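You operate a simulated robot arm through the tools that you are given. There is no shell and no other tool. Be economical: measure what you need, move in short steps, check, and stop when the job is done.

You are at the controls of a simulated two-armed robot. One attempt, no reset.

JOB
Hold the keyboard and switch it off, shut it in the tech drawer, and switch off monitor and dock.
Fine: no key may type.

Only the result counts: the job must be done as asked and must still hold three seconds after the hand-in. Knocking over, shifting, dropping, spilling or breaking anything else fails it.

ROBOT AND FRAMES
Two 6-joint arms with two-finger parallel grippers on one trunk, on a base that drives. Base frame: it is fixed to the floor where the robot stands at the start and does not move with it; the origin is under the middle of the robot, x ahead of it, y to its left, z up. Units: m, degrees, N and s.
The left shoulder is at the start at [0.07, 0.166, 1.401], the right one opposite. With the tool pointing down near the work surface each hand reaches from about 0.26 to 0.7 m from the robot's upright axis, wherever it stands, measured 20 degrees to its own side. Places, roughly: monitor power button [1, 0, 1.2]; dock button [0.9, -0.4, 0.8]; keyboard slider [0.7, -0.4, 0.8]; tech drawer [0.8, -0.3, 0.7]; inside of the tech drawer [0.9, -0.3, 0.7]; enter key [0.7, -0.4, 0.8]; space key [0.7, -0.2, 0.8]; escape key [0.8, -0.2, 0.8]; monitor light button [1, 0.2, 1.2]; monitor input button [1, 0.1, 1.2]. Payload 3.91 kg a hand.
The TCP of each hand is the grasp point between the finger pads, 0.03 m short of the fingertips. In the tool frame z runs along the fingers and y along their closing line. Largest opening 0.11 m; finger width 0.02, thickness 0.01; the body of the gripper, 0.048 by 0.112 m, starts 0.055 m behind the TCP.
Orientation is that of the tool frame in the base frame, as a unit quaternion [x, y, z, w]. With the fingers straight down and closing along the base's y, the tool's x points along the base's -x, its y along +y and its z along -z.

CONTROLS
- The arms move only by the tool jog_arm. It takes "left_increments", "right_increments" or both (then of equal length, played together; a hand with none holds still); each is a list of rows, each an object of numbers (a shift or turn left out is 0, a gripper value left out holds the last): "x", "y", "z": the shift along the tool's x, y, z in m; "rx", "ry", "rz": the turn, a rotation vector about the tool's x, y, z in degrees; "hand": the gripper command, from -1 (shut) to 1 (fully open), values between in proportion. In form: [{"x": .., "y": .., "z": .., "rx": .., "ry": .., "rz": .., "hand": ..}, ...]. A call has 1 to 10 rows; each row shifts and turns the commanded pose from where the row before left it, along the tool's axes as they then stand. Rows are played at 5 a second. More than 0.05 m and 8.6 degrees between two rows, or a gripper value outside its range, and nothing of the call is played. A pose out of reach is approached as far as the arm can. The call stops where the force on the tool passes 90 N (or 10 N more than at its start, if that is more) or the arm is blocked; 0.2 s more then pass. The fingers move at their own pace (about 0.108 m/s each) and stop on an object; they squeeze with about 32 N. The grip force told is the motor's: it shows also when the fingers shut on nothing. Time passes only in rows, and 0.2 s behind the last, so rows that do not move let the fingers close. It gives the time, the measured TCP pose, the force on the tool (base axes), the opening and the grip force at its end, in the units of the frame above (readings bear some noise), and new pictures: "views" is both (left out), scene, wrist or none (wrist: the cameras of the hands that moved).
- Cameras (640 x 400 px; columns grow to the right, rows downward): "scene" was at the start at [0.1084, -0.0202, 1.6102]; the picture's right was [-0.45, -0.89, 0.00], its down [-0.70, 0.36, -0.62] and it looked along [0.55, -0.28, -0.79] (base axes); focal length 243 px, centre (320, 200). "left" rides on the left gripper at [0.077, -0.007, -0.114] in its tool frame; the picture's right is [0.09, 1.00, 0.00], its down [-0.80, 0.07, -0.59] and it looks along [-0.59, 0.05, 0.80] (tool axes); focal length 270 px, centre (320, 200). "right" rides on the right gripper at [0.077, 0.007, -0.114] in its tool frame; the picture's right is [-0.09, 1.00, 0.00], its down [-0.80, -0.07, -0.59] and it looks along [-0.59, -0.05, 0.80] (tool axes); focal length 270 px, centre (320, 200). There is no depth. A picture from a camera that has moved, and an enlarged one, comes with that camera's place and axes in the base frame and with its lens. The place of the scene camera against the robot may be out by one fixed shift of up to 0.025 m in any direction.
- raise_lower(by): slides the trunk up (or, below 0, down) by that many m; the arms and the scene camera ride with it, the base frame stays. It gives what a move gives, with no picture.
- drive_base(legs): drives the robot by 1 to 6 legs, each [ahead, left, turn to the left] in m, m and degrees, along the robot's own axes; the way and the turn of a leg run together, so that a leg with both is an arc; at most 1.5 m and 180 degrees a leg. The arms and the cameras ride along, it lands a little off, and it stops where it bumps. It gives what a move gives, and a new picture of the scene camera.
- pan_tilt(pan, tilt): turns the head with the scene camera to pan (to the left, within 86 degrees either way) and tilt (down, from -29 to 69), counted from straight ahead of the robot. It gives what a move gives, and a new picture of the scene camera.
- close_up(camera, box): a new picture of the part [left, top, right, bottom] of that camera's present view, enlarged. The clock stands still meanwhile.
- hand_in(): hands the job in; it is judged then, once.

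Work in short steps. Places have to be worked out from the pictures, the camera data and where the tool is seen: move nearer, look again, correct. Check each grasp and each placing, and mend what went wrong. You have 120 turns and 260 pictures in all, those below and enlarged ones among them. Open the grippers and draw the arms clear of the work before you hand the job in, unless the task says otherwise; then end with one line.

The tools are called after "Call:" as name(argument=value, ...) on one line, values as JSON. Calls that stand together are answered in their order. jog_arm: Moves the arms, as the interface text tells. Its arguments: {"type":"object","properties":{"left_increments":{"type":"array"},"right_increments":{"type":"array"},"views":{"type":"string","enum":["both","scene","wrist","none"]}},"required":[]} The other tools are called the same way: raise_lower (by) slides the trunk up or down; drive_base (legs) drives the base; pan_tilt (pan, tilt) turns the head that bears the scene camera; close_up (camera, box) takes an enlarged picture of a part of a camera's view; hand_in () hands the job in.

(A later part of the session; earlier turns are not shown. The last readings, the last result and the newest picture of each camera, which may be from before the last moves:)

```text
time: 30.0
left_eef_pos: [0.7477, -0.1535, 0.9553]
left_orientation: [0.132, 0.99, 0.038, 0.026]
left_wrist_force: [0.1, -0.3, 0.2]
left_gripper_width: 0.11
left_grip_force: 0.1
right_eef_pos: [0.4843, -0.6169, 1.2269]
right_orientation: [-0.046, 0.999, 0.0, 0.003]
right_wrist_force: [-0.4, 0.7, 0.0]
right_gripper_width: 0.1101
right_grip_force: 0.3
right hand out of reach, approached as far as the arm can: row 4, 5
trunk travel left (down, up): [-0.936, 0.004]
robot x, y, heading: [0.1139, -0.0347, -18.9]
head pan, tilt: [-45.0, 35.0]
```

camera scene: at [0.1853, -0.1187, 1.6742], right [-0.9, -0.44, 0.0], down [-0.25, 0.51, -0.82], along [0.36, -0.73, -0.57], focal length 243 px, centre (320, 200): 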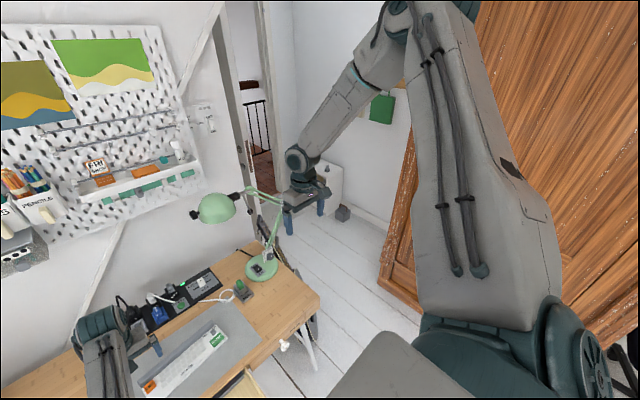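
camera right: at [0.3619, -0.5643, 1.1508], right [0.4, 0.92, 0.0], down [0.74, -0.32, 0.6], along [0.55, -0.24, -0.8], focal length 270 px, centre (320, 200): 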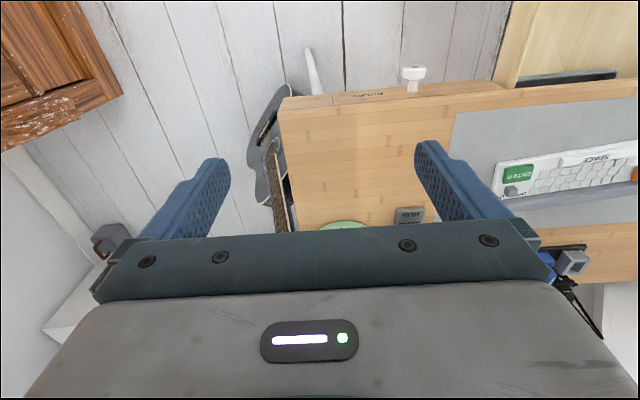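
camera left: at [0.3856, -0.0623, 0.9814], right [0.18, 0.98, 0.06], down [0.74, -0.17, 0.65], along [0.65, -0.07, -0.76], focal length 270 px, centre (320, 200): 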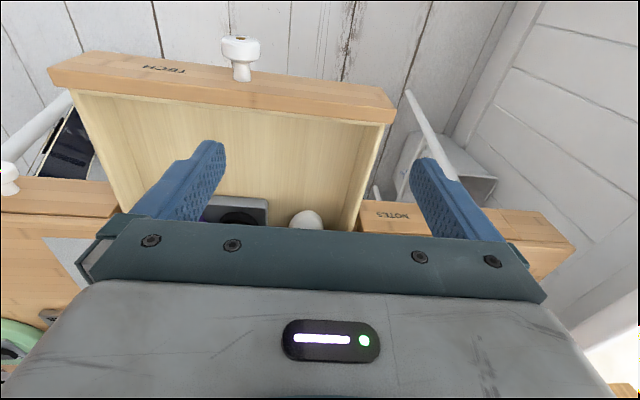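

Yaw is not the cause. I try higher up: raise the right hand and then move inward.

Call:
jog_arm(right_increments=[{"rz": 8}, {"rz": 8}, {"rz": 8}, {"z": -0.045}, {"z": -0.045}, {"z": -0.045}, {"y": 0.04}, {"y": 0.04}, {"y": 0.04}], views="none")

```text
time: 32.0
left_eef_pos: [0.7494, -0.1546, 0.9562]
left_orientation: [0.132, 0.99, 0.038, 0.026]
left_wrist_force: [0.7, -0.4, 0.5]
left_gripper_width: 0.1104
left_grip_force: 0.1
right_eef_pos: [0.4389, -0.5628, 1.3485]
right_orientation: [0.163, 0.987, 0.0, 0.002]
right_wrist_force: [0.1, -1.1, 0.8]
right_gripper_width: 0.1102
right_grip_force: 0.1
right hand out of reach, approached as far as the arm can: row 6, 7, 8, 9
trunk travel left (down, up): [-0.936, 0.004]
robot x, y, heading: [0.107, -0.039, -18.6]
head pan, tilt: [-45.0, 35.0]
```

Most likely the raised elbow would hit the head when swinging in. I back off to free space, then extend the right arm forward and down before swinging inward.

Call:
drive_base(legs=[[-0.35, 0.0, 0.0]])

Call:
jog_arm(right_increments=[{"x": -0.03, "y": -0.02, "z": 0.03}, {"x": -0.03, "y": -0.02, "z": 0.03}, {"x": -0.03, "y": -0.02, "z": 0.03}, {"x": -0.03, "y": -0.02, "z": 0.03}, {"x": -0.03, "y": -0.02, "z": 0.03}, {"x": -0.03, "y": -0.02, "z": 0.03}, {"x": -0.03, "y": -0.02, "z": 0.03}, {"z": 0.04}, {"z": 0.04}], views="none")

```text
time: 34.3
left_eef_pos: [0.4189, -0.0475, 0.9537]
left_orientation: [0.137, 0.99, 0.039, 0.024]
left_wrist_force: [-0.1, 0.2, -0.5]
left_gripper_width: 0.11
left_grip_force: 0.0
right_eef_pos: [0.1074, -0.4537, 1.345]
right_orientation: [0.166, 0.986, 0.001, 0.001]
right_wrist_force: [-0.1, -0.1, 0.2]
right_gripper_width: 0.1098
right_grip_force: 0.1
trunk travel left (down, up): [-0.936, 0.004]
robot x, y, heading: [-0.2229, 0.0744, -19.4]
head pan, tilt: [-45.0, 35.0]
camera scene: at [-0.1422, -0.0068, 1.6738], right [-0.9, -0.44, 0.0], down [-0.25, 0.52, -0.82], along [0.35, -0.74, -0.58], focal length 243 px, centre (320, 200)
```

scene: 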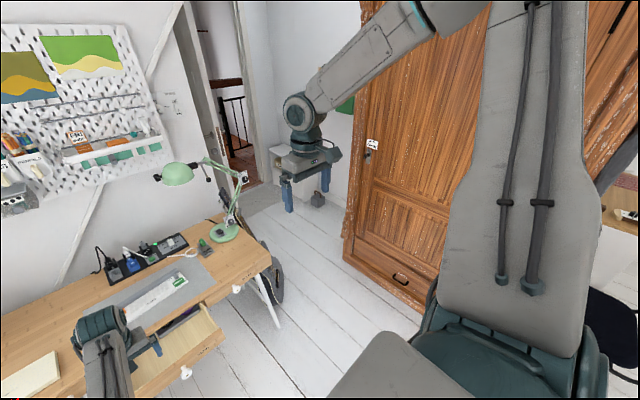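

```text
time: 36.3
left_eef_pos: [0.4187, -0.045, 0.9545]
left_orientation: [0.137, 0.99, 0.037, 0.027]
left_wrist_force: [0.5, 0.1, 0.7]
left_gripper_width: 0.1099
left_grip_force: 0.1
right_eef_pos: [0.1938, -0.6397, 1.1084]
right_orientation: [0.166, 0.986, 0.0, 0.002]
right_wrist_force: [0.1, 0.6, -0.7]
right_gripper_width: 0.11
right_grip_force: 0.0
right hand out of reach, approached as far as the arm can: row 4, 5, 6, 7, 8, 9
trunk travel left (down, up): [-0.936, 0.004]
robot x, y, heading: [-0.2258, 0.0778, -19.1]
head pan, tilt: [-45.0, 35.0]
```

I look at the arm's posture again.

Call:
pan_tilt(pan=-35, tilt=20)

```text
time: 37.0
left_eef_pos: [0.4178, -0.0447, 0.9545]
left_orientation: [0.137, 0.99, 0.039, 0.025]
left_wrist_force: [0.1, 0.3, 0.1]
left_gripper_width: 0.11
left_grip_force: 0.1
right_eef_pos: [0.1942, -0.6403, 1.1078]
right_orientation: [0.167, 0.986, 0.002, 0.002]
right_wrist_force: [-0.5, -0.1, 0.0]
right_gripper_width: 0.11
right_grip_force: 0.2
trunk travel left (down, up): [-0.936, 0.004]
robot x, y, heading: [-0.221, 0.0786, -19.1]
head pan, tilt: [-35.0, 20.0]
camera scene: at [-0.1299, -0.0016, 1.698], right [-0.81, -0.58, 0.0], down [-0.2, 0.28, -0.94], along [0.55, -0.76, -0.34], focal length 243 px, centre (320, 200)
```

scene: 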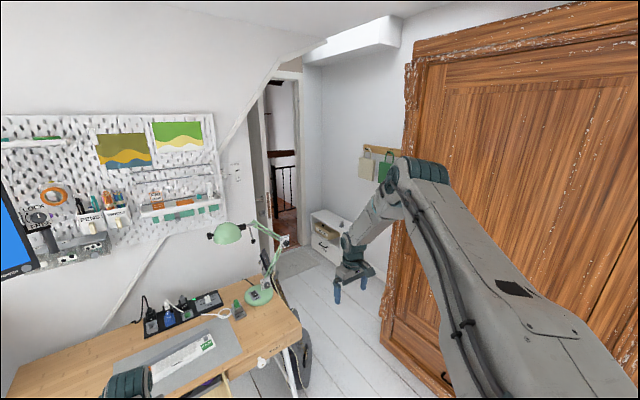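

The elbow has come down and forward. I try moving inward from here.

Call:
jog_arm(right_increments=[{"y": 0.04}, {"y": 0.04}, {"y": 0.04}, {"y": 0.04}], views="none")

```text
time: 38.0
left_eef_pos: [0.4177, -0.0457, 0.9552]
left_orientation: [0.136, 0.99, 0.039, 0.026]
left_wrist_force: [0.1, -0.3, 0.3]
left_gripper_width: 0.11
left_grip_force: 0.1
right_eef_pos: [0.1534, -0.5317, 1.1299]
right_orientation: [0.167, 0.986, 0.002, 0.002]
right_wrist_force: [-0.6, 0.9, 0.2]
right_gripper_width: 0.1099
right_grip_force: 0.0
right hand out of reach, approached as far as the arm can: row 1, 2, 3, 4
trunk travel left (down, up): [-0.936, 0.004]
robot x, y, heading: [-0.219, 0.0734, -19.2]
head pan, tilt: [-35.0, 20.0]
```

The limit looks like a fixed azimuth. I test near the work-surface height, where the stated reach applies; the space in front of the desk is free.

Call:
jog_arm(right_increments=[{"y": -0.03}, {"z": 0.045}, {"z": 0.045}, {"z": 0.045}, {"z": 0.045}, {"z": 0.045}, {"z": 0.045}, {"z": 0.045}], views="none")

Call:
jog_arm(right_increments=[{"y": 0.04}, {"y": 0.04}, {"y": 0.04}], views="scene")

```text
time: 39.8
left_eef_pos: [0.4173, -0.0471, 0.9556]
left_orientation: [0.136, 0.99, 0.039, 0.027]
left_wrist_force: [-0.6, -0.3, -0.9]
left_gripper_width: 0.1101
left_grip_force: 0.1
right_eef_pos: [0.0972, -0.5453, 1.0259]
right_orientation: [0.166, 0.986, 0.0, 0.002]
right_wrist_force: [-1.1, 0.5, -1.0]
right_gripper_width: 0.1102
right_grip_force: 0.1
right hand out of reach, approached as far as the arm can: row 3, 4, 5, 6, 7, 8
trunk travel left (down, up): [-0.936, 0.004]
robot x, y, heading: [-0.2238, 0.0751, -19.1]
head pan, tilt: [-35.0, 20.0]
```

```text
time: 40.6
left_eef_pos: [0.4169, -0.0461, 0.954]
left_orientation: [0.136, 0.99, 0.039, 0.026]
left_wrist_force: [-1.0, -0.4, -0.1]
left_gripper_width: 0.1098
left_grip_force: 0.2
right_eef_pos: [0.0836, -0.4774, 1.0191]
right_orientation: [0.167, 0.986, 0.002, 0.002]
right_wrist_force: [0.0, -0.5, -0.4]
right_gripper_width: 0.1101
right_grip_force: 0.1
right hand out of reach, approached as far as the arm can: row 1, 2, 3
trunk travel left (down, up): [-0.936, 0.004]
robot x, y, heading: [-0.2224, 0.0763, -19.2]
head pan, tilt: [-35.0, 20.0]
camera scene: at [-0.1317, -0.003, 1.6981], right [-0.81, -0.58, 0.0], down [-0.2, 0.28, -0.94], along [0.55, -0.76, -0.34], focal length 243 px, centre (320, 200)
```

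scene: 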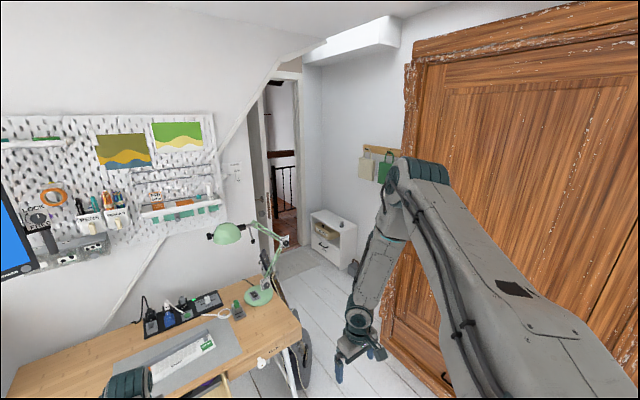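

The upper arm has not moved between these poses, so some joint limit pins it. I test whether tilting the tool inward frees the motion.

Call:
jog_arm(right_increments=[{"rx": -8}, {"rx": -8}, {"rx": -8}], views="none")

Call:
jog_arm(right_increments=[{"y": 0.04}, {"y": 0.04}], views="none")

Call:
jog_arm(right_increments=[{"rx": 8}, {"rx": 8}, {"rx": 8}, {"ry": 8}, {"ry": 8}, {"ry": 8}], views="none")

Call:
jog_arm(right_increments=[{"y": 0.04}, {"z": 0.04}], views="none")

```text
time: 41.4
left_eef_pos: [0.4158, -0.0465, 0.957]
left_orientation: [0.136, 0.99, 0.04, 0.027]
left_wrist_force: [-0.3, 0.4, 0.9]
left_gripper_width: 0.1101
left_grip_force: 0.0
right_eef_pos: [0.0026, -0.4747, 0.9998]
right_orientation: [0.161, 0.967, 0.195, 0.031]
right_wrist_force: [0.4, -0.8, 0.1]
right_gripper_width: 0.1096
right_grip_force: 0.1
right hand out of reach, approached as far as the arm can: row 2, 3
trunk travel left (down, up): [-0.936, 0.004]
robot x, y, heading: [-0.2232, 0.076, -19.1]
head pan, tilt: [-35.0, 20.0]
```

```text
time: 42.0
left_eef_pos: [0.4187, -0.0437, 0.9545]
left_orientation: [0.136, 0.99, 0.038, 0.026]
left_wrist_force: [-0.6, -0.5, -0.3]
left_gripper_width: 0.1099
left_grip_force: 0.1
right_eef_pos: [0.0279, -0.403, 1.0367]
right_orientation: [0.162, 0.965, 0.205, 0.036]
right_wrist_force: [-0.4, 0.5, -0.1]
right_gripper_width: 0.1098
right_grip_force: 0.1
right hand out of reach, approached as far as the arm can: row 2
trunk travel left (down, up): [-0.936, 0.004]
robot x, y, heading: [-0.2242, 0.0806, -19.3]
head pan, tilt: [-35.0, 20.0]
```

```text
time: 43.4
left_eef_pos: [0.4182, -0.0473, 0.9542]
left_orientation: [0.137, 0.99, 0.039, 0.025]
left_wrist_force: [0.6, 0.2, 0.0]
left_gripper_width: 0.1099
left_grip_force: 0.0
right_eef_pos: [0.0039, -0.4218, 1.0372]
right_orientation: [0.15, 0.963, 0.084, -0.207]
right_wrist_force: [-0.3, 0.0, 0.3]
right_gripper_width: 0.1099
right_grip_force: 0.0
right hand out of reach, approached as far as the arm can: row 2, 5, 6
trunk travel left (down, up): [-0.936, 0.004]
robot x, y, heading: [-0.2196, 0.0747, -19.1]
head pan, tilt: [-35.0, 20.0]
```

```text
time: 44.0
left_eef_pos: [0.4184, -0.0452, 0.9557]
left_orientation: [0.137, 0.99, 0.037, 0.025]
left_wrist_force: [0.4, 0.1, 0.4]
left_gripper_width: 0.1103
left_grip_force: 0.1
right_eef_pos: [-0.0209, -0.3931, 1.0366]
right_orientation: [0.15, 0.963, 0.083, -0.206]
right_wrist_force: [0.5, -0.4, -1.2]
right_gripper_width: 0.1097
right_grip_force: 0.1
right hand out of reach, approached as far as the arm can: row 1, 2
trunk travel left (down, up): [-0.936, 0.004]
robot x, y, heading: [-0.2226, 0.0737, -19.2]
head pan, tilt: [-35.0, 20.0]
```

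The right arm stays pinned, so I need to know how far inward the left can go. I level the left tool and test inward motion, while undoing the right tool's tilt and extending it.

Call:
jog_arm(left_increments=[{"rx": 4.8, "ry": 2.2, "rz": 3.4}, {"z": 0.03}, {"z": 0.03}, {"y": -0.04}, {"y": -0.04}, {"y": -0.04}, {"y": -0.04}], right_increments=[{"ry": -8}, {"ry": -8}, {"z": -0.04}, {"z": -0.04}, {"x": -0.04, "y": -0.02}, {"x": -0.04, "y": -0.02}, {"x": -0.04, "y": -0.02}], views="none")

```text
time: 45.6
left_eef_pos: [0.3984, -0.167, 0.8806]
left_orientation: [0.156, 0.988, 0.012, 0.0]
left_wrist_force: [0.6, 0.0, -0.5]
left_gripper_width: 0.11
left_grip_force: 0.0
left hand out of reach, approached as far as the arm can: row 7
right_eef_pos: [0.0804, -0.5003, 1.0846]
right_orientation: [0.161, 0.982, 0.062, -0.072]
right_wrist_force: [0.2, 0.2, 0.5]
right_gripper_width: 0.1098
right_grip_force: 0.1
trunk travel left (down, up): [-0.936, 0.004]
robot x, y, heading: [-0.2248, 0.0729, -18.8]
head pan, tilt: [-35.0, 20.0]
```

The evidence fits the right arm being in a "flipped over the shoulder" branch, pinned by its pan and lift limits. To unflip it, it could swing round the right side to the back and then over the top to the front. I check the free space on the right first.

Call:
pan_tilt(pan=-86, tilt=15)

```text
time: 46.8
left_eef_pos: [0.4003, -0.1682, 0.8847]
left_orientation: [0.156, 0.988, 0.01, 0.004]
left_wrist_force: [0.5, -0.8, 0.1]
left_gripper_width: 0.1099
left_grip_force: 0.0
right_eef_pos: [0.0789, -0.4976, 1.0878]
right_orientation: [0.16, 0.983, 0.061, -0.071]
right_wrist_force: [-0.3, 0.1, -0.1]
right_gripper_width: 0.1101
right_grip_force: 0.2
trunk travel left (down, up): [-0.936, 0.004]
robot x, y, heading: [-0.2216, 0.0781, -19.1]
head pan, tilt: [-85.9, 15.0]
camera scene: at [-0.208, -0.016, 1.7062], right [-0.97, 0.26, 0.0], down [0.07, 0.25, -0.97], along [-0.25, -0.93, -0.26], focal length 243 px, centre (320, 200)
```

scene: 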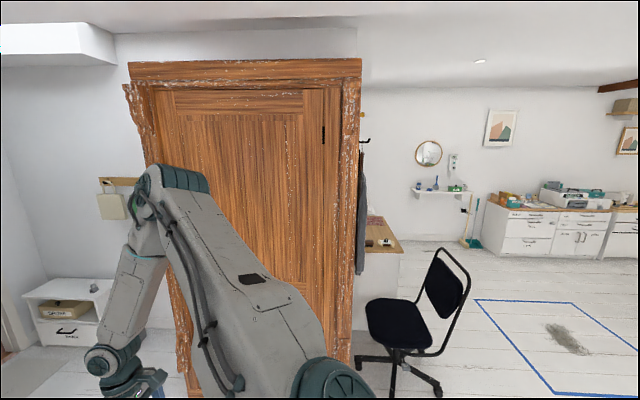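

There is ample room to the right. I level the right tool and lift it, then swing it outward around its shoulder, co-rotating the tool.

Call:
jog_arm(right_increments=[{"rx": 2.7, "ry": -4.6}, {"rx": 2.8, "ry": -4.6}, {"z": -0.045}, {"z": -0.045}, {"z": -0.045}, {"x": 0.027, "y": -0.038, "rz": 6}, {"x": 0.027, "y": -0.038, "rz": 6}, {"x": 0.027, "y": -0.038, "rz": 6}, {"x": 0.027, "y": -0.038, "rz": 6}], views="none")

Call:
jog_arm(right_increments=[{"x": 0.027, "y": -0.038, "rz": 6}, {"x": 0.027, "y": -0.038, "rz": 6}, {"x": 0.027, "y": -0.038, "rz": 6}, {"x": 0.027, "y": -0.038, "rz": 6}, {"x": 0.027, "y": -0.038, "rz": 6}, {"x": 0.027, "y": -0.038, "rz": 6}], views="scene")

```text
time: 48.8
left_eef_pos: [0.4022, -0.1645, 0.8839]
left_orientation: [0.155, 0.988, 0.008, 0.002]
left_wrist_force: [0.4, -0.2, -0.1]
left_gripper_width: 0.1099
left_grip_force: 0.0
right_eef_pos: [0.008, -0.4999, 1.2513]
right_orientation: [0.363, 0.932, 0.0, 0.0]
right_wrist_force: [-0.2, 0.5, 0.3]
right_gripper_width: 0.1099
right_grip_force: 0.0
right hand out of reach, approached as far as the arm can: row 7, 8, 9
trunk travel left (down, up): [-0.936, 0.004]
robot x, y, heading: [-0.2219, 0.0768, -19.1]
head pan, tilt: [-85.9, 15.0]
```

```text
time: 50.2
left_eef_pos: [0.4037, -0.1667, 0.8839]
left_orientation: [0.156, 0.988, 0.009, 0.003]
left_wrist_force: [0.3, 0.2, 0.0]
left_gripper_width: 0.1102
left_grip_force: 0.2
right_eef_pos: [-0.0397, -0.3726, 1.2808]
right_orientation: [0.633, 0.774, 0.001, -0.002]
right_wrist_force: [0.9, -0.2, -0.2]
right_gripper_width: 0.1099
right_grip_force: 0.1
right hand out of reach, approached as far as the arm can: row 1, 2, 3, 4, 5, 6
trunk travel left (down, up): [-0.936, 0.004]
robot x, y, heading: [-0.2217, 0.0746, -19.2]
head pan, tilt: [-85.9, 15.0]
camera scene: at [-0.2057, -0.0144, 1.7063], right [-0.97, 0.26, 0.0], down [0.07, 0.25, -0.97], along [-0.25, -0.93, -0.26], focal length 243 px, centre (320, 200)
```

scene: 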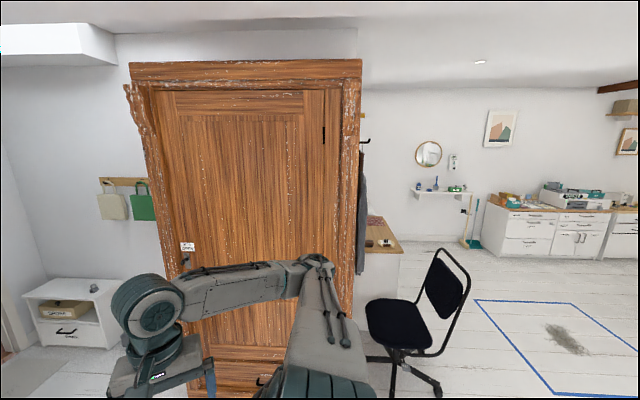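

Interesting: turning the tool clockwise let the arm reconfigure, with the elbow now out to the side. I test moving left (inward) from this posture.

Call:
jog_arm(right_increments=[{"x": 0.034, "y": 0.02}, {"x": 0.034, "y": 0.02}, {"x": 0.034, "y": 0.02}], views="none")

Call:
jog_arm(right_increments=[{"x": -0.02, "y": 0.034}, {"x": -0.02, "y": 0.034}, {"x": -0.02, "y": 0.034}], views="scene")

```text
time: 51.0
left_eef_pos: [0.4006, -0.1679, 0.8852]
left_orientation: [0.156, 0.988, 0.009, 0.003]
left_wrist_force: [1.1, 0.0, 0.5]
left_gripper_width: 0.11
left_grip_force: 0.0
right_eef_pos: [-0.0384, -0.3705, 1.2777]
right_orientation: [0.633, 0.774, 0.002, 0.001]
right_wrist_force: [0.4, 0.5, 0.0]
right_gripper_width: 0.11
right_grip_force: 0.1
right hand out of reach, approached as far as the arm can: row 1, 2, 3
trunk travel left (down, up): [-0.936, 0.004]
robot x, y, heading: [-0.2256, 0.0749, -19.2]
head pan, tilt: [-85.9, 15.0]
```

```text
time: 51.8
left_eef_pos: [0.4012, -0.1689, 0.8844]
left_orientation: [0.156, 0.988, 0.01, 0.003]
left_wrist_force: [-0.7, 0.2, 0.3]
left_gripper_width: 0.11
left_grip_force: 0.0
right_eef_pos: [0.0044, -0.4447, 1.2616]
right_orientation: [0.633, 0.774, 0.003, 0.001]
right_wrist_force: [-0.2, -1.3, -0.1]
right_gripper_width: 0.1099
right_grip_force: 0.0
right hand out of reach, approached as far as the arm can: row 1, 2, 3
trunk travel left (down, up): [-0.936, 0.004]
robot x, y, heading: [-0.2229, 0.0746, -19.1]
head pan, tilt: [-85.9, 15.0]
camera scene: at [-0.2085, -0.0172, 1.7061], right [-0.97, 0.26, 0.0], down [0.07, 0.25, -0.97], along [-0.25, -0.93, -0.26], focal length 243 px, centre (320, 200)
```

scene: 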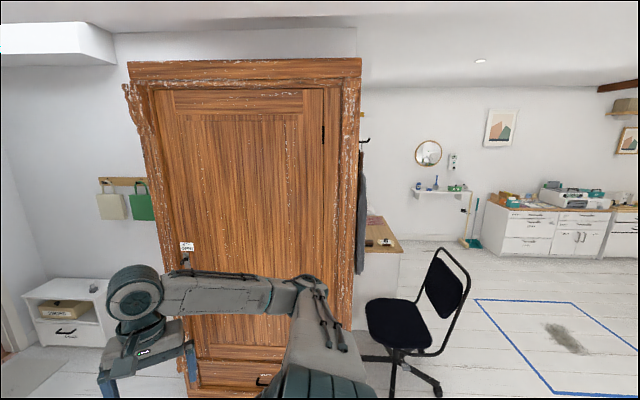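

The posture suggests the wrist is near singular with the tool straight down at this height. I restore the yaw and then pitch the right tool to point forward, to get clear of that singularity.

Call:
jog_arm(right_increments=[{"rz": -7.5}, {"rz": -7.5}, {"rz": -7.5}, {"rz": -7.5}, {"rz": -7.5}, {"rz": -7.5}, {"rz": -7.5}, {"rz": -7.5}], views="none")

Call:
jog_arm(right_increments=[{"ry": -8, "x": -0.02}, {"ry": -8, "x": -0.02}, {"ry": -8, "x": -0.02}, {"ry": -8, "x": -0.02}, {"ry": -8, "x": -0.02}, {"ry": -8}, {"ry": -8}, {"ry": -8}], views="scene")

```text
time: 53.6
left_eef_pos: [0.4003, -0.1678, 0.8848]
left_orientation: [0.157, 0.988, 0.01, 0.003]
left_wrist_force: [-0.7, -0.4, -0.1]
left_gripper_width: 0.1101
left_grip_force: 0.0
right_eef_pos: [0.0046, -0.4444, 1.2608]
right_orientation: [0.16, 0.987, 0.003, 0.002]
right_wrist_force: [0.1, 0.2, -0.6]
right_gripper_width: 0.11
right_grip_force: 0.1
trunk travel left (down, up): [-0.936, 0.004]
robot x, y, heading: [-0.2213, 0.0759, -19.4]
head pan, tilt: [-85.9, 15.0]
```

```text
time: 55.4
left_eef_pos: [0.4001, -0.1668, 0.886]
left_orientation: [0.156, 0.988, 0.009, 0.004]
left_wrist_force: [-0.4, 0.8, 0.3]
left_gripper_width: 0.11
left_grip_force: 0.0
right_eef_pos: [0.1085, -0.4292, 1.2718]
right_orientation: [0.138, 0.836, -0.085, 0.524]
right_wrist_force: [1.0, 1.0, 0.5]
right_gripper_width: 0.1097
right_grip_force: 0.1
right hand out of reach, approached as far as the arm can: row 4, 6, 7
trunk travel left (down, up): [-0.936, 0.004]
robot x, y, heading: [-0.2205, 0.0808, -19.3]
head pan, tilt: [-85.9, 15.0]
camera scene: at [-0.2095, -0.0146, 1.7063], right [-0.97, 0.26, 0.0], down [0.07, 0.25, -0.97], along [-0.25, -0.93, -0.26], focal length 243 px, centre (320, 200)
```

scene: 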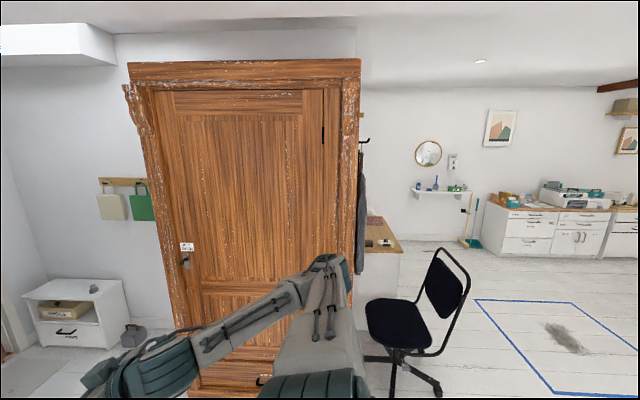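

The tool now points ~64° forward and the wrist has dropped. I try inward and forward motion with this tilt.

Call:
jog_arm(right_increments=[{"ry": -8}, {"ry": -8}, {"z": 0.03, "y": 0.02}, {"z": 0.03, "y": 0.02}, {"z": 0.03, "y": 0.02}, {"y": 0.04}, {"y": 0.04}], views="scene")

```text
time: 57.0
left_eef_pos: [0.402, -0.1637, 0.8857]
left_orientation: [0.155, 0.988, 0.008, 0.003]
left_wrist_force: [0.1, 0.0, 0.1]
left_gripper_width: 0.1101
left_grip_force: 0.0
right_eef_pos: [0.2394, -0.3215, 1.2597]
right_orientation: [0.123, 0.756, -0.105, 0.635]
right_wrist_force: [0.7, 0.8, -0.4]
right_gripper_width: 0.11
right_grip_force: 0.1
trunk travel left (down, up): [-0.936, 0.004]
robot x, y, heading: [-0.2273, 0.0774, -19.4]
head pan, tilt: [-85.9, 15.0]
camera scene: at [-0.2063, -0.0095, 1.7067], right [-0.97, 0.26, 0.0], down [0.07, 0.25, -0.97], along [-0.25, -0.93, -0.25], focal length 243 px, centre (320, 200)
```

scene: 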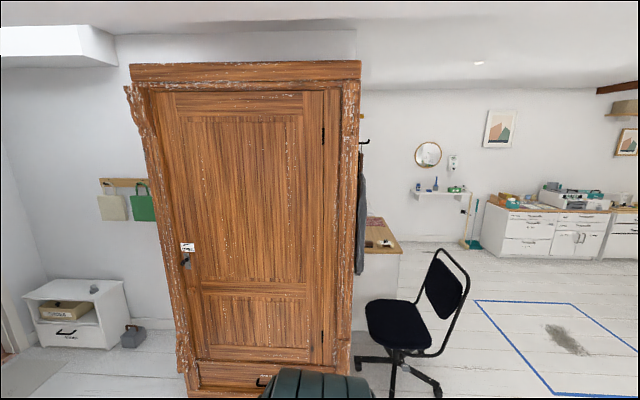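

The right arm is free now. I lower it with the tool still forward, then pitch back to straight down.

Call:
jog_arm(right_increments=[{"x": 0.04}, {"x": 0.04}, {"x": 0.04}, {"x": 0.04}, {"x": 0.03, "ry": 8}, {"ry": 8}, {"ry": 8}, {"ry": 8}, {"ry": 8}, {"ry": 8}], views="none")

Call:
pan_tilt(pan=-10, tilt=50)

```text
time: 59.2
left_eef_pos: [0.4019, -0.1694, 0.8838]
left_orientation: [0.157, 0.988, 0.009, 0.003]
left_wrist_force: [0.3, -0.3, -0.5]
left_gripper_width: 0.1098
left_grip_force: 0.0
right_eef_pos: [0.2076, -0.3143, 1.0696]
right_orientation: [0.156, 0.949, -0.044, 0.271]
right_wrist_force: [-0.2, -0.5, -0.4]
right_gripper_width: 0.1099
right_grip_force: 0.0
trunk travel left (down, up): [-0.936, 0.004]
robot x, y, heading: [-0.2225, 0.0767, -19.3]
head pan, tilt: [-85.9, 15.0]
```

```text
time: 60.7
left_eef_pos: [0.3998, -0.1684, 0.8855]
left_orientation: [0.156, 0.988, 0.011, 0.004]
left_wrist_force: [0.0, 0.3, 0.0]
left_gripper_width: 0.11
left_grip_force: 0.1
right_eef_pos: [0.2063, -0.314, 1.0688]
right_orientation: [0.155, 0.948, -0.043, 0.273]
right_wrist_force: [0.4, 0.3, 0.0]
right_gripper_width: 0.1099
right_grip_force: 0.1
trunk travel left (down, up): [-0.936, 0.004]
robot x, y, heading: [-0.2223, 0.0756, -19.5]
head pan, tilt: [-10.0, 50.0]
camera scene: at [-0.1173, 0.0364, 1.6525], right [-0.49, -0.87, 0.0], down [-0.67, 0.37, -0.64], along [0.56, -0.31, -0.77], focal length 243 px, centre (320, 200)
```

scene: 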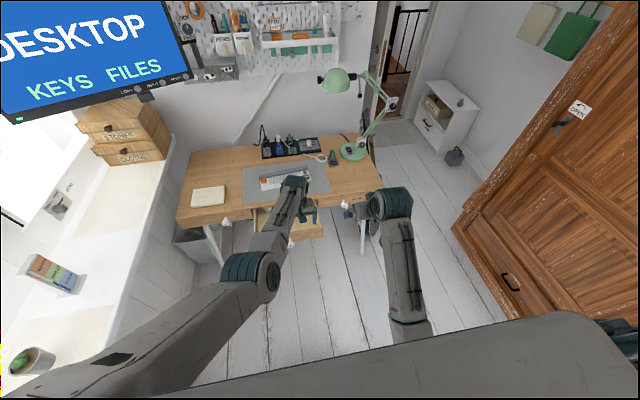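

Both arms now sit in sensible postures. I finish levelling the right tool, lower it a bit, and shift the left hand outward.

Call:
jog_arm(left_increments=[{"y": 0.03}, {"y": 0.03}, {"y": 0.02}, {}, {}, {}, {}, {}], right_increments=[{"ry": 8}, {"ry": 8}, {"ry": 8}, {"ry": 8}, {"x": -0.04}, {"x": -0.04, "z": 0.03}, {"z": 0.04}, {"z": 0.04}], views="none")

```text
time: 62.5
left_eef_pos: [0.4088, -0.1109, 0.8866]
left_orientation: [0.166, 0.986, 0.0, 0.001]
left_wrist_force: [-0.5, 1.0, -1.1]
left_gripper_width: 0.1097
left_grip_force: 0.1
right_eef_pos: [0.3067, -0.3433, 0.8975]
right_orientation: [0.161, 0.987, 0.001, 0.001]
right_wrist_force: [-0.6, 0.3, 0.0]
right_gripper_width: 0.11
right_grip_force: 0.1
right hand out of reach, approached as far as the arm can: row 3, 4
trunk travel left (down, up): [-0.936, 0.004]
robot x, y, heading: [-0.2244, 0.079, -19.2]
head pan, tilt: [-10.0, 50.0]
```

Now I drive back up to the desk with both hands hovering above keyboard height.

Call:
drive_base(legs=[[0.37, 0.0, 0.7]])

Call:
close_up(camera="right", box=[0, 0, 640, 400])

Call:
close_up(camera="left", box=[0, 0, 640, 400])

```text
time: 64.8
left_eef_pos: [0.7523, -0.2217, 0.8869]
left_orientation: [0.162, 0.987, 0.0, 0.002]
left_wrist_force: [-0.1, -0.8, -0.1]
left_gripper_width: 0.1102
left_grip_force: 0.0
right_eef_pos: [0.6507, -0.4548, 0.8975]
right_orientation: [0.156, 0.988, 0.001, 0.001]
right_wrist_force: [-0.3, 0.1, 0.7]
right_gripper_width: 0.1101
right_grip_force: 0.0
trunk travel left (down, up): [-0.936, 0.004]
robot x, y, heading: [0.1173, -0.0405, -18.7]
head pan, tilt: [-10.0, 50.0]
camera scene: at [0.223, -0.0789, 1.6527], right [-0.48, -0.88, 0.0], down [-0.67, 0.37, -0.64], along [0.57, -0.31, -0.77], focal length 243 px, centre (320, 200)
```

scene: 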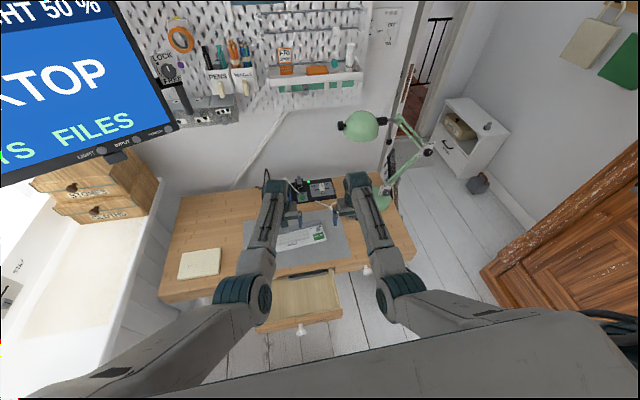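

```text
1.00 times, centred on (320, 200) of right
camera zoom: at [0.5796, -0.4253, 1.0111], right [0.39, 0.92, 0.0], down [0.74, -0.32, 0.6], along [0.55, -0.23, -0.8], focal length 270 px, centre (320, 200)
```

zoom: 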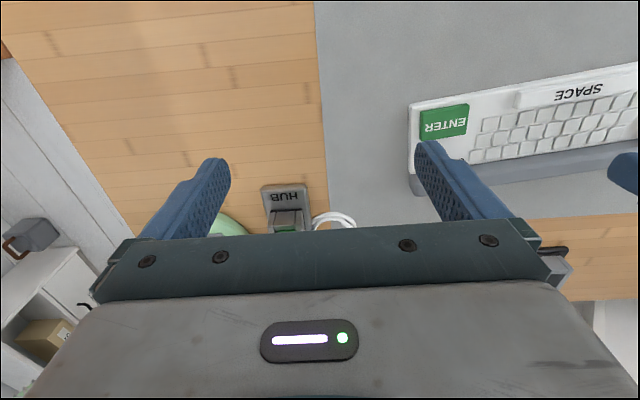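

```text
1.00 times, centred on (320, 200) of left
camera zoom: at [0.676, -0.2046, 1.0014], right [0.23, 0.97, 0.0], down [0.78, -0.19, 0.6], along [0.58, -0.14, -0.8], focal length 270 px, centre (320, 200)
```

zoom: 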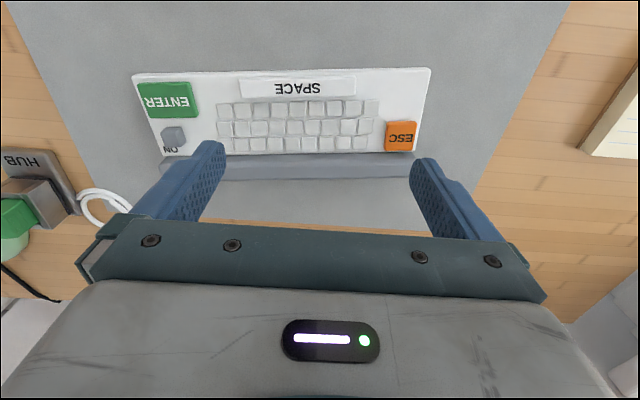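

I now have sharp views: ESC top is at z≈0.758 and the keyboard is about 0.10 deep, yawed ~+6° to the robot. I will straddle it front-to-back with the left hand (closing across the depth), so I turn that hand ~84° clockwise.

Call:
jog_arm(left_increments=[{"rz": 8.4}, {"rz": 8.4}, {"rz": 8.4}, {"rz": 8.4}, {"rz": 8.4}, {"rz": 8.4}, {"rz": 8.4}, {"rz": 8.4}, {"rz": 8.4}, {"rz": 8.4}], views="wrist")

```text
time: 67.0
left_eef_pos: [0.7532, -0.223, 0.8867]
left_orientation: [0.781, 0.625, 0.0, 0.0]
left_wrist_force: [0.1, -0.5, -0.1]
left_gripper_width: 0.1099
left_grip_force: 0.1
right_eef_pos: [0.653, -0.4552, 0.897]
right_orientation: [0.157, 0.988, 0.001, 0.001]
right_wrist_force: [0.1, -0.1, 0.4]
right_gripper_width: 0.11
right_grip_force: 0.1
trunk travel left (down, up): [-0.936, 0.004]
robot x, y, heading: [0.1189, -0.0411, -18.8]
head pan, tilt: [-10.0, 50.0]
camera left: at [0.7632, -0.1467, 1.0006], right [0.99, -0.13, 0.0], down [-0.11, -0.8, 0.59], along [-0.08, -0.59, -0.8], focal length 270 px, centre (320, 200)
```

left: 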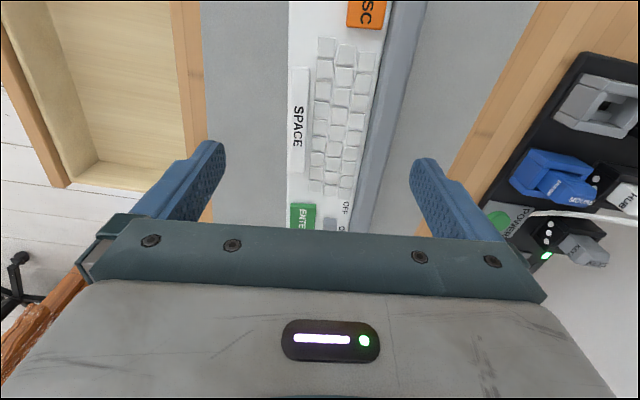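

Alignment is good to ~1°, and the keyboard's mid-depth is ~0.019 m toward +y of the tool. I shift and descend partway, then check again.

Call:
jog_arm(left_increments=[{"y": 0.019}, {"z": 0.03}, {"z": 0.03}], views="wrist")

Call:
close_up(camera="left", box=[160, 0, 480, 250])

Call:
close_up(camera="right", box=[340, 0, 640, 220])

```text
time: 67.8
left_eef_pos: [0.7718, -0.2277, 0.827]
left_orientation: [0.779, 0.627, 0.0, -0.001]
left_wrist_force: [-0.2, 0.1, -0.5]
left_gripper_width: 0.1102
left_grip_force: 0.1
right_eef_pos: [0.6529, -0.455, 0.896]
right_orientation: [0.156, 0.988, 0.001, 0.0]
right_wrist_force: [-0.2, -0.1, -0.2]
right_gripper_width: 0.1102
right_grip_force: 0.1
trunk travel left (down, up): [-0.936, 0.004]
robot x, y, heading: [0.1183, -0.0424, -18.8]
head pan, tilt: [-10.0, 50.0]
camera left: at [0.7814, -0.1513, 0.9396], right [0.99, -0.13, 0.0], down [-0.1, -0.8, 0.59], along [-0.08, -0.59, -0.8], focal length 270 px, centre (320, 200)
```

left: 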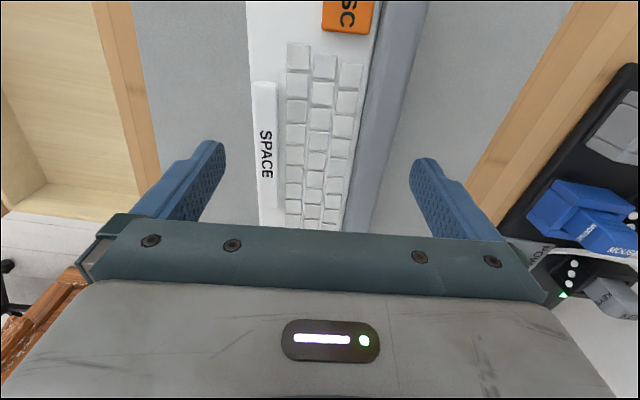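

```text
1.60 times, centred on (320, 125) of left
camera zoom: at [0.7814, -0.1513, 0.9396], right [0.99, -0.13, 0.0], down [-0.1, -0.8, 0.59], along [-0.08, -0.59, -0.8], focal length 432 px, centre (320, 320)
```

zoom: 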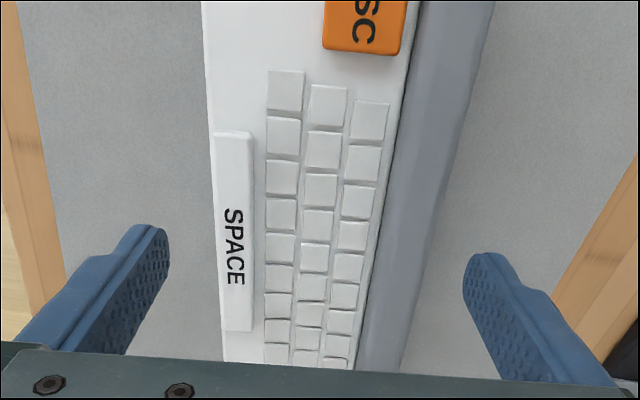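

```text
1.82 times, centred on (490, 110) of right
camera zoom: at [0.5816, -0.4261, 1.0098], right [0.39, 0.92, 0.0], down [0.74, -0.32, 0.59], along [0.55, -0.23, -0.8], focal length 491 px, centre (11, 364)
```

zoom: 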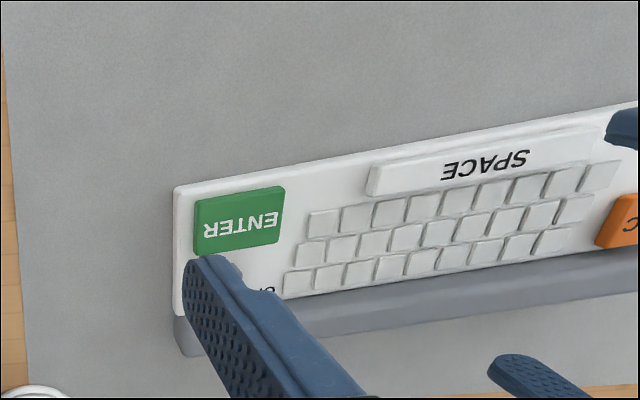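

The keyboard spans about ±0.05 in the tool's y, so it is centred within the ±0.055 opening. I descend in small steps, watching force.

Call:
jog_arm(left_increments=[{"z": 0.012}, {"z": 0.012}, {"z": 0.01}], views="wrist")

Call:
close_up(camera="left", box=[160, 0, 480, 250])

Call:
close_up(camera="scene", box=[240, 170, 380, 290])

```text
time: 68.6
left_eef_pos: [0.7604, -0.2156, 0.8011]
left_orientation: [0.78, 0.626, 0.0, -0.001]
left_wrist_force: [0.0, -0.1, 0.9]
left_gripper_width: 0.1098
left_grip_force: 0.0
left hand out of reach, approached as far as the arm can: row 1, 2, 3
right_eef_pos: [0.6521, -0.4557, 0.8981]
right_orientation: [0.155, 0.988, 0.0, 0.0]
right_wrist_force: [0.7, -1.1, 0.2]
right_gripper_width: 0.11
right_grip_force: 0.0
trunk travel left (down, up): [-0.936, 0.004]
robot x, y, heading: [0.1191, -0.0398, -18.9]
head pan, tilt: [-10.0, 50.0]
camera left: at [0.7704, -0.1387, 0.9152], right [0.99, -0.13, 0.0], down [-0.1, -0.8, 0.59], along [-0.08, -0.59, -0.8], focal length 270 px, centre (320, 200)
```

left: 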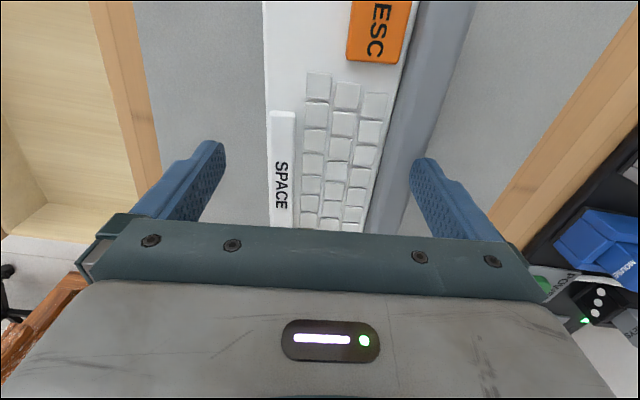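

```text
1.60 times, centred on (320, 125) of left
camera zoom: at [0.7704, -0.1387, 0.9152], right [0.99, -0.13, 0.0], down [-0.1, -0.8, 0.59], along [-0.08, -0.59, -0.8], focal length 432 px, centre (320, 320)
```

zoom: 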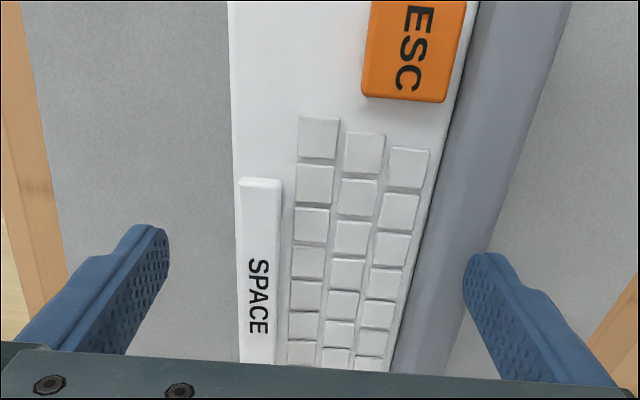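

```text
3.33 times, centred on (310, 230) of scene
camera zoom: at [0.2258, -0.08, 1.6524], right [-0.48, -0.88, 0.0], down [-0.67, 0.37, -0.64], along [0.56, -0.31, -0.77], focal length 810 px, centre (353, 100)
```

zoom: 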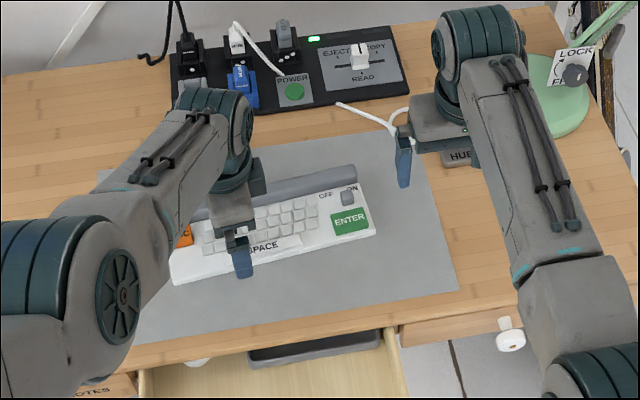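

The arm is at full reach here, so I raise both hands 0.08 and lower the trunk 0.12 for more downward reach.

Call:
jog_arm(left_increments=[{"z": -0.04}, {"z": -0.04}], right_increments=[{"z": -0.04}, {"z": -0.04}], views="none")

Call:
raise_lower(by=-0.11)

Call:
close_up(camera="left", box=[160, 0, 480, 250])

```text
time: 69.2
left_eef_pos: [0.7591, -0.2158, 0.8827]
left_orientation: [0.78, 0.626, 0.0, -0.002]
left_wrist_force: [0.1, -0.3, -0.1]
left_gripper_width: 0.11
left_grip_force: 0.1
right_eef_pos: [0.6498, -0.4566, 0.9774]
right_orientation: [0.157, 0.988, 0.001, 0.0]
right_wrist_force: [-0.6, -0.3, -0.2]
right_gripper_width: 0.1097
right_grip_force: 0.0
trunk travel left (down, up): [-0.936, 0.004]
robot x, y, heading: [0.1191, -0.0421, -18.9]
head pan, tilt: [-10.0, 50.0]
```

```text
time: 70.6
left_eef_pos: [0.7742, -0.218, 0.7962]
left_orientation: [0.778, 0.627, 0.014, 0.025]
left_wrist_force: [8.4, 3.7, 44.9]
left_gripper_width: 0.1098
left_grip_force: 0.1
right_eef_pos: [0.6476, -0.4522, 0.8693]
right_orientation: [0.157, 0.988, 0.0, 0.002]
right_wrist_force: [-0.5, 0.2, 0.2]
right_gripper_width: 0.1099
right_grip_force: 0.1
trunk travel left (down, up): [-0.826, 0.114]
robot x, y, heading: [0.1168, -0.0392, -18.5]
head pan, tilt: [-10.0, 50.0]
stopped: the force on the tool passed its limit (the readings are from after the stop); the commanded pose is now the measured one
```

```text
1.60 times, centred on (320, 125) of left
camera zoom: at [0.778, -0.1404, 0.9091], right [0.99, -0.12, 0.06], down [-0.13, -0.79, 0.6], along [-0.03, -0.61, -0.79], focal length 432 px, centre (320, 320)
```

zoom: 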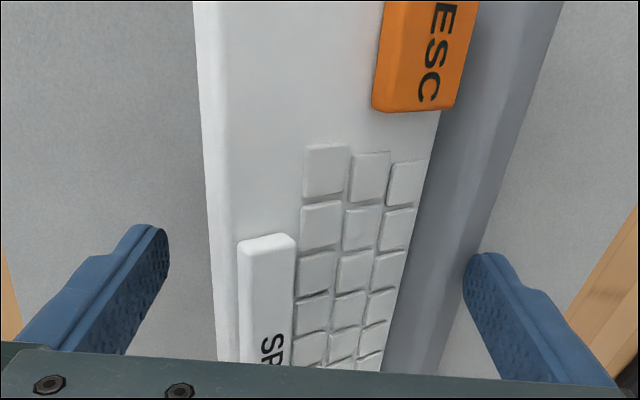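

The trunk took the left hand down onto the ridge (fingertip at z≈0.766, so ridge top ≈0.766). I lift it, level it and look for any change.

Call:
jog_arm(left_increments=[{"z": -0.03}, {"rx": 3.2, "ry": 0.6}, {}], views="both")

Call:
close_up(camera="left", box=[160, 0, 480, 250])

```text
time: 71.4
left_eef_pos: [0.7691, -0.2194, 0.8135]
left_orientation: [0.78, 0.626, -0.007, -0.013]
left_wrist_force: [-0.1, -1.0, -0.3]
left_gripper_width: 0.1099
left_grip_force: 0.1
right_eef_pos: [0.6511, -0.4554, 0.8668]
right_orientation: [0.157, 0.988, 0.002, 0.0]
right_wrist_force: [-0.3, 0.2, -0.3]
right_gripper_width: 0.1102
right_grip_force: 0.1
trunk travel left (down, up): [-0.826, 0.114]
robot x, y, heading: [0.1207, -0.042, -18.4]
head pan, tilt: [-10.0, 50.0]
camera scene: at [0.225, -0.0793, 1.5426], right [-0.48, -0.88, 0.0], down [-0.67, 0.37, -0.64], along [0.56, -0.31, -0.77], focal length 243 px, centre (320, 200)
camera left: at [0.7807, -0.1444, 0.9283], right [0.99, -0.13, -0.03], down [-0.09, -0.8, 0.59], along [-0.1, -0.58, -0.81], focal length 270 px, centre (320, 200)
```

scene: 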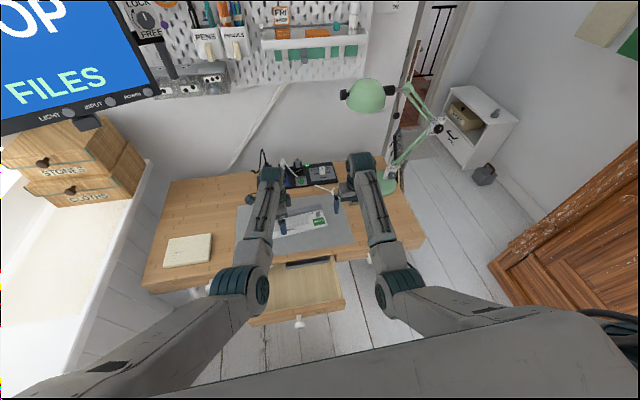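
left: 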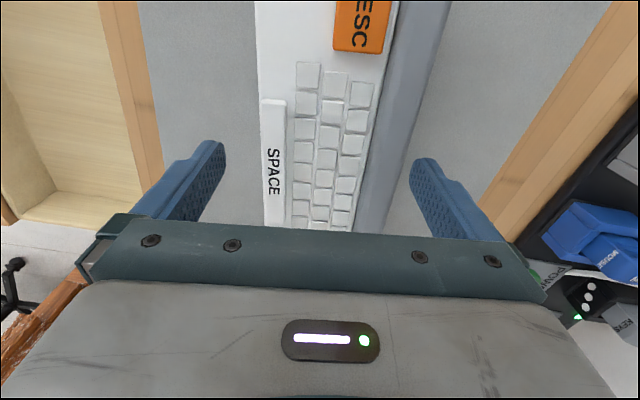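

```text
1.60 times, centred on (320, 125) of left
camera zoom: at [0.7807, -0.1444, 0.9283], right [0.99, -0.13, -0.03], down [-0.09, -0.8, 0.59], along [-0.1, -0.58, -0.81], focal length 432 px, centre (320, 320)
```

zoom: 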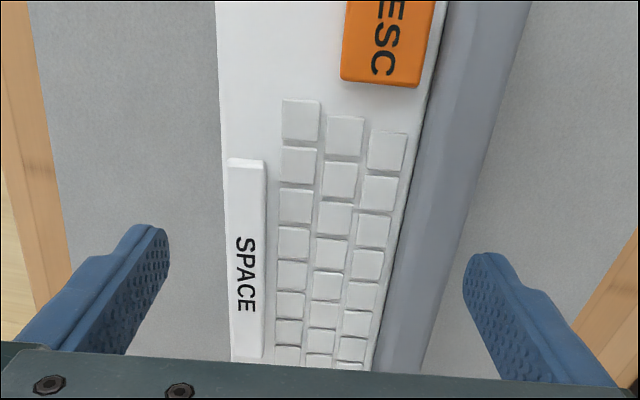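

The keyboard looks unchanged. I remove the residual 1.7° tilt and measure again.

Call:
jog_arm(left_increments=[{"rx": -1.7}, {}], views="none")

Call:
close_up(camera="left", box=[160, 0, 480, 250])

```text
time: 72.0
left_eef_pos: [0.7678, -0.22, 0.8136]
left_orientation: [0.78, 0.626, 0.003, -0.001]
left_wrist_force: [0.0, -0.6, -0.4]
left_gripper_width: 0.1098
left_grip_force: 0.0
right_eef_pos: [0.651, -0.4546, 0.8666]
right_orientation: [0.156, 0.988, 0.0, -0.001]
right_wrist_force: [0.0, -0.2, 0.1]
right_gripper_width: 0.1102
right_grip_force: 0.1
trunk travel left (down, up): [-0.826, 0.114]
robot x, y, heading: [0.1152, -0.0404, -18.7]
head pan, tilt: [-10.0, 50.0]
```

```text
1.60 times, centred on (320, 125) of left
camera zoom: at [0.7777, -0.1433, 0.9284], right [0.99, -0.13, 0.0], down [-0.11, -0.8, 0.59], along [-0.07, -0.58, -0.81], focal length 432 px, centre (320, 320)
```

zoom: 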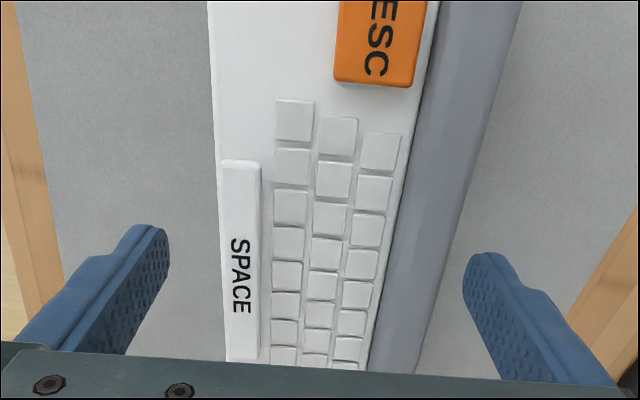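

Keyboard spans y≈-0.046 to +0.056 in the tool frame, so I shift +0.005 and descend gently.

Call:
jog_arm(left_increments=[{"y": 0.005}, {"z": 0.01}, {"z": 0.01}, {}], views="none")

Call:
close_up(camera="left", box=[160, 0, 480, 250])

```text
time: 73.0
left_eef_pos: [0.7735, -0.219, 0.7959]
left_orientation: [0.779, 0.627, 0.002, 0.0]
left_wrist_force: [-0.1, 0.3, -1.2]
left_gripper_width: 0.11
left_grip_force: 0.0
right_eef_pos: [0.6502, -0.4557, 0.8662]
right_orientation: [0.157, 0.988, 0.002, 0.0]
right_wrist_force: [0.1, 0.4, -0.1]
right_gripper_width: 0.1101
right_grip_force: 0.0
trunk travel left (down, up): [-0.826, 0.114]
robot x, y, heading: [0.1184, -0.0407, -18.4]
head pan, tilt: [-10.0, 50.0]
```

```text
1.60 times, centred on (320, 125) of left
camera zoom: at [0.7826, -0.1438, 0.9092], right [0.99, -0.13, 0.0], down [-0.11, -0.8, 0.59], along [-0.07, -0.59, -0.81], focal length 432 px, centre (320, 320)
```

zoom: 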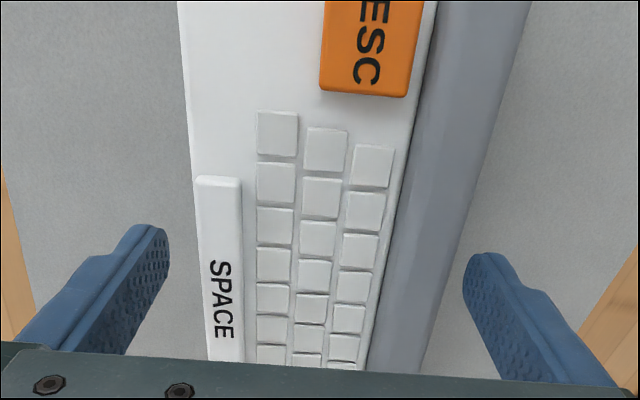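

Now it is centred (±0.052). I continue down in small steps.

Call:
jog_arm(left_increments=[{"z": 0.006}, {"z": 0.006}, {}], views="none")

Call:
close_up(camera="left", box=[160, 0, 480, 250])

```text
time: 73.8
left_eef_pos: [0.7746, -0.2194, 0.7829]
left_orientation: [0.779, 0.627, 0.002, -0.001]
left_wrist_force: [0.0, 0.0, 1.1]
left_gripper_width: 0.1098
left_grip_force: 0.2
right_eef_pos: [0.6522, -0.4561, 0.8666]
right_orientation: [0.157, 0.988, 0.002, 0.0]
right_wrist_force: [0.1, 0.9, -0.2]
right_gripper_width: 0.1099
right_grip_force: 0.1
trunk travel left (down, up): [-0.826, 0.114]
robot x, y, heading: [0.1184, -0.0388, -18.8]
head pan, tilt: [-10.0, 50.0]
```

```text
1.60 times, centred on (320, 125) of left
camera zoom: at [0.7831, -0.144, 0.8971], right [0.99, -0.13, 0.0], down [-0.11, -0.8, 0.59], along [-0.07, -0.59, -0.81], focal length 432 px, centre (320, 320)
```

zoom: 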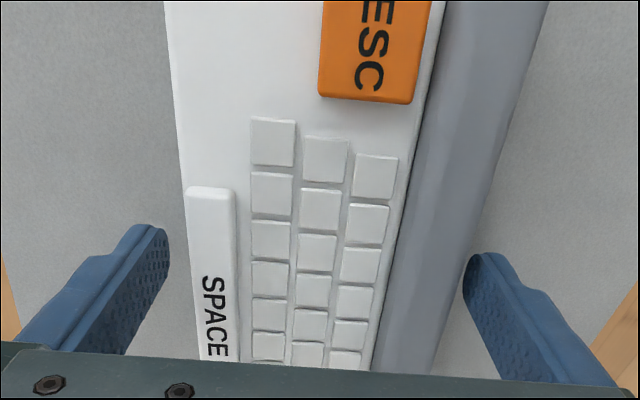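

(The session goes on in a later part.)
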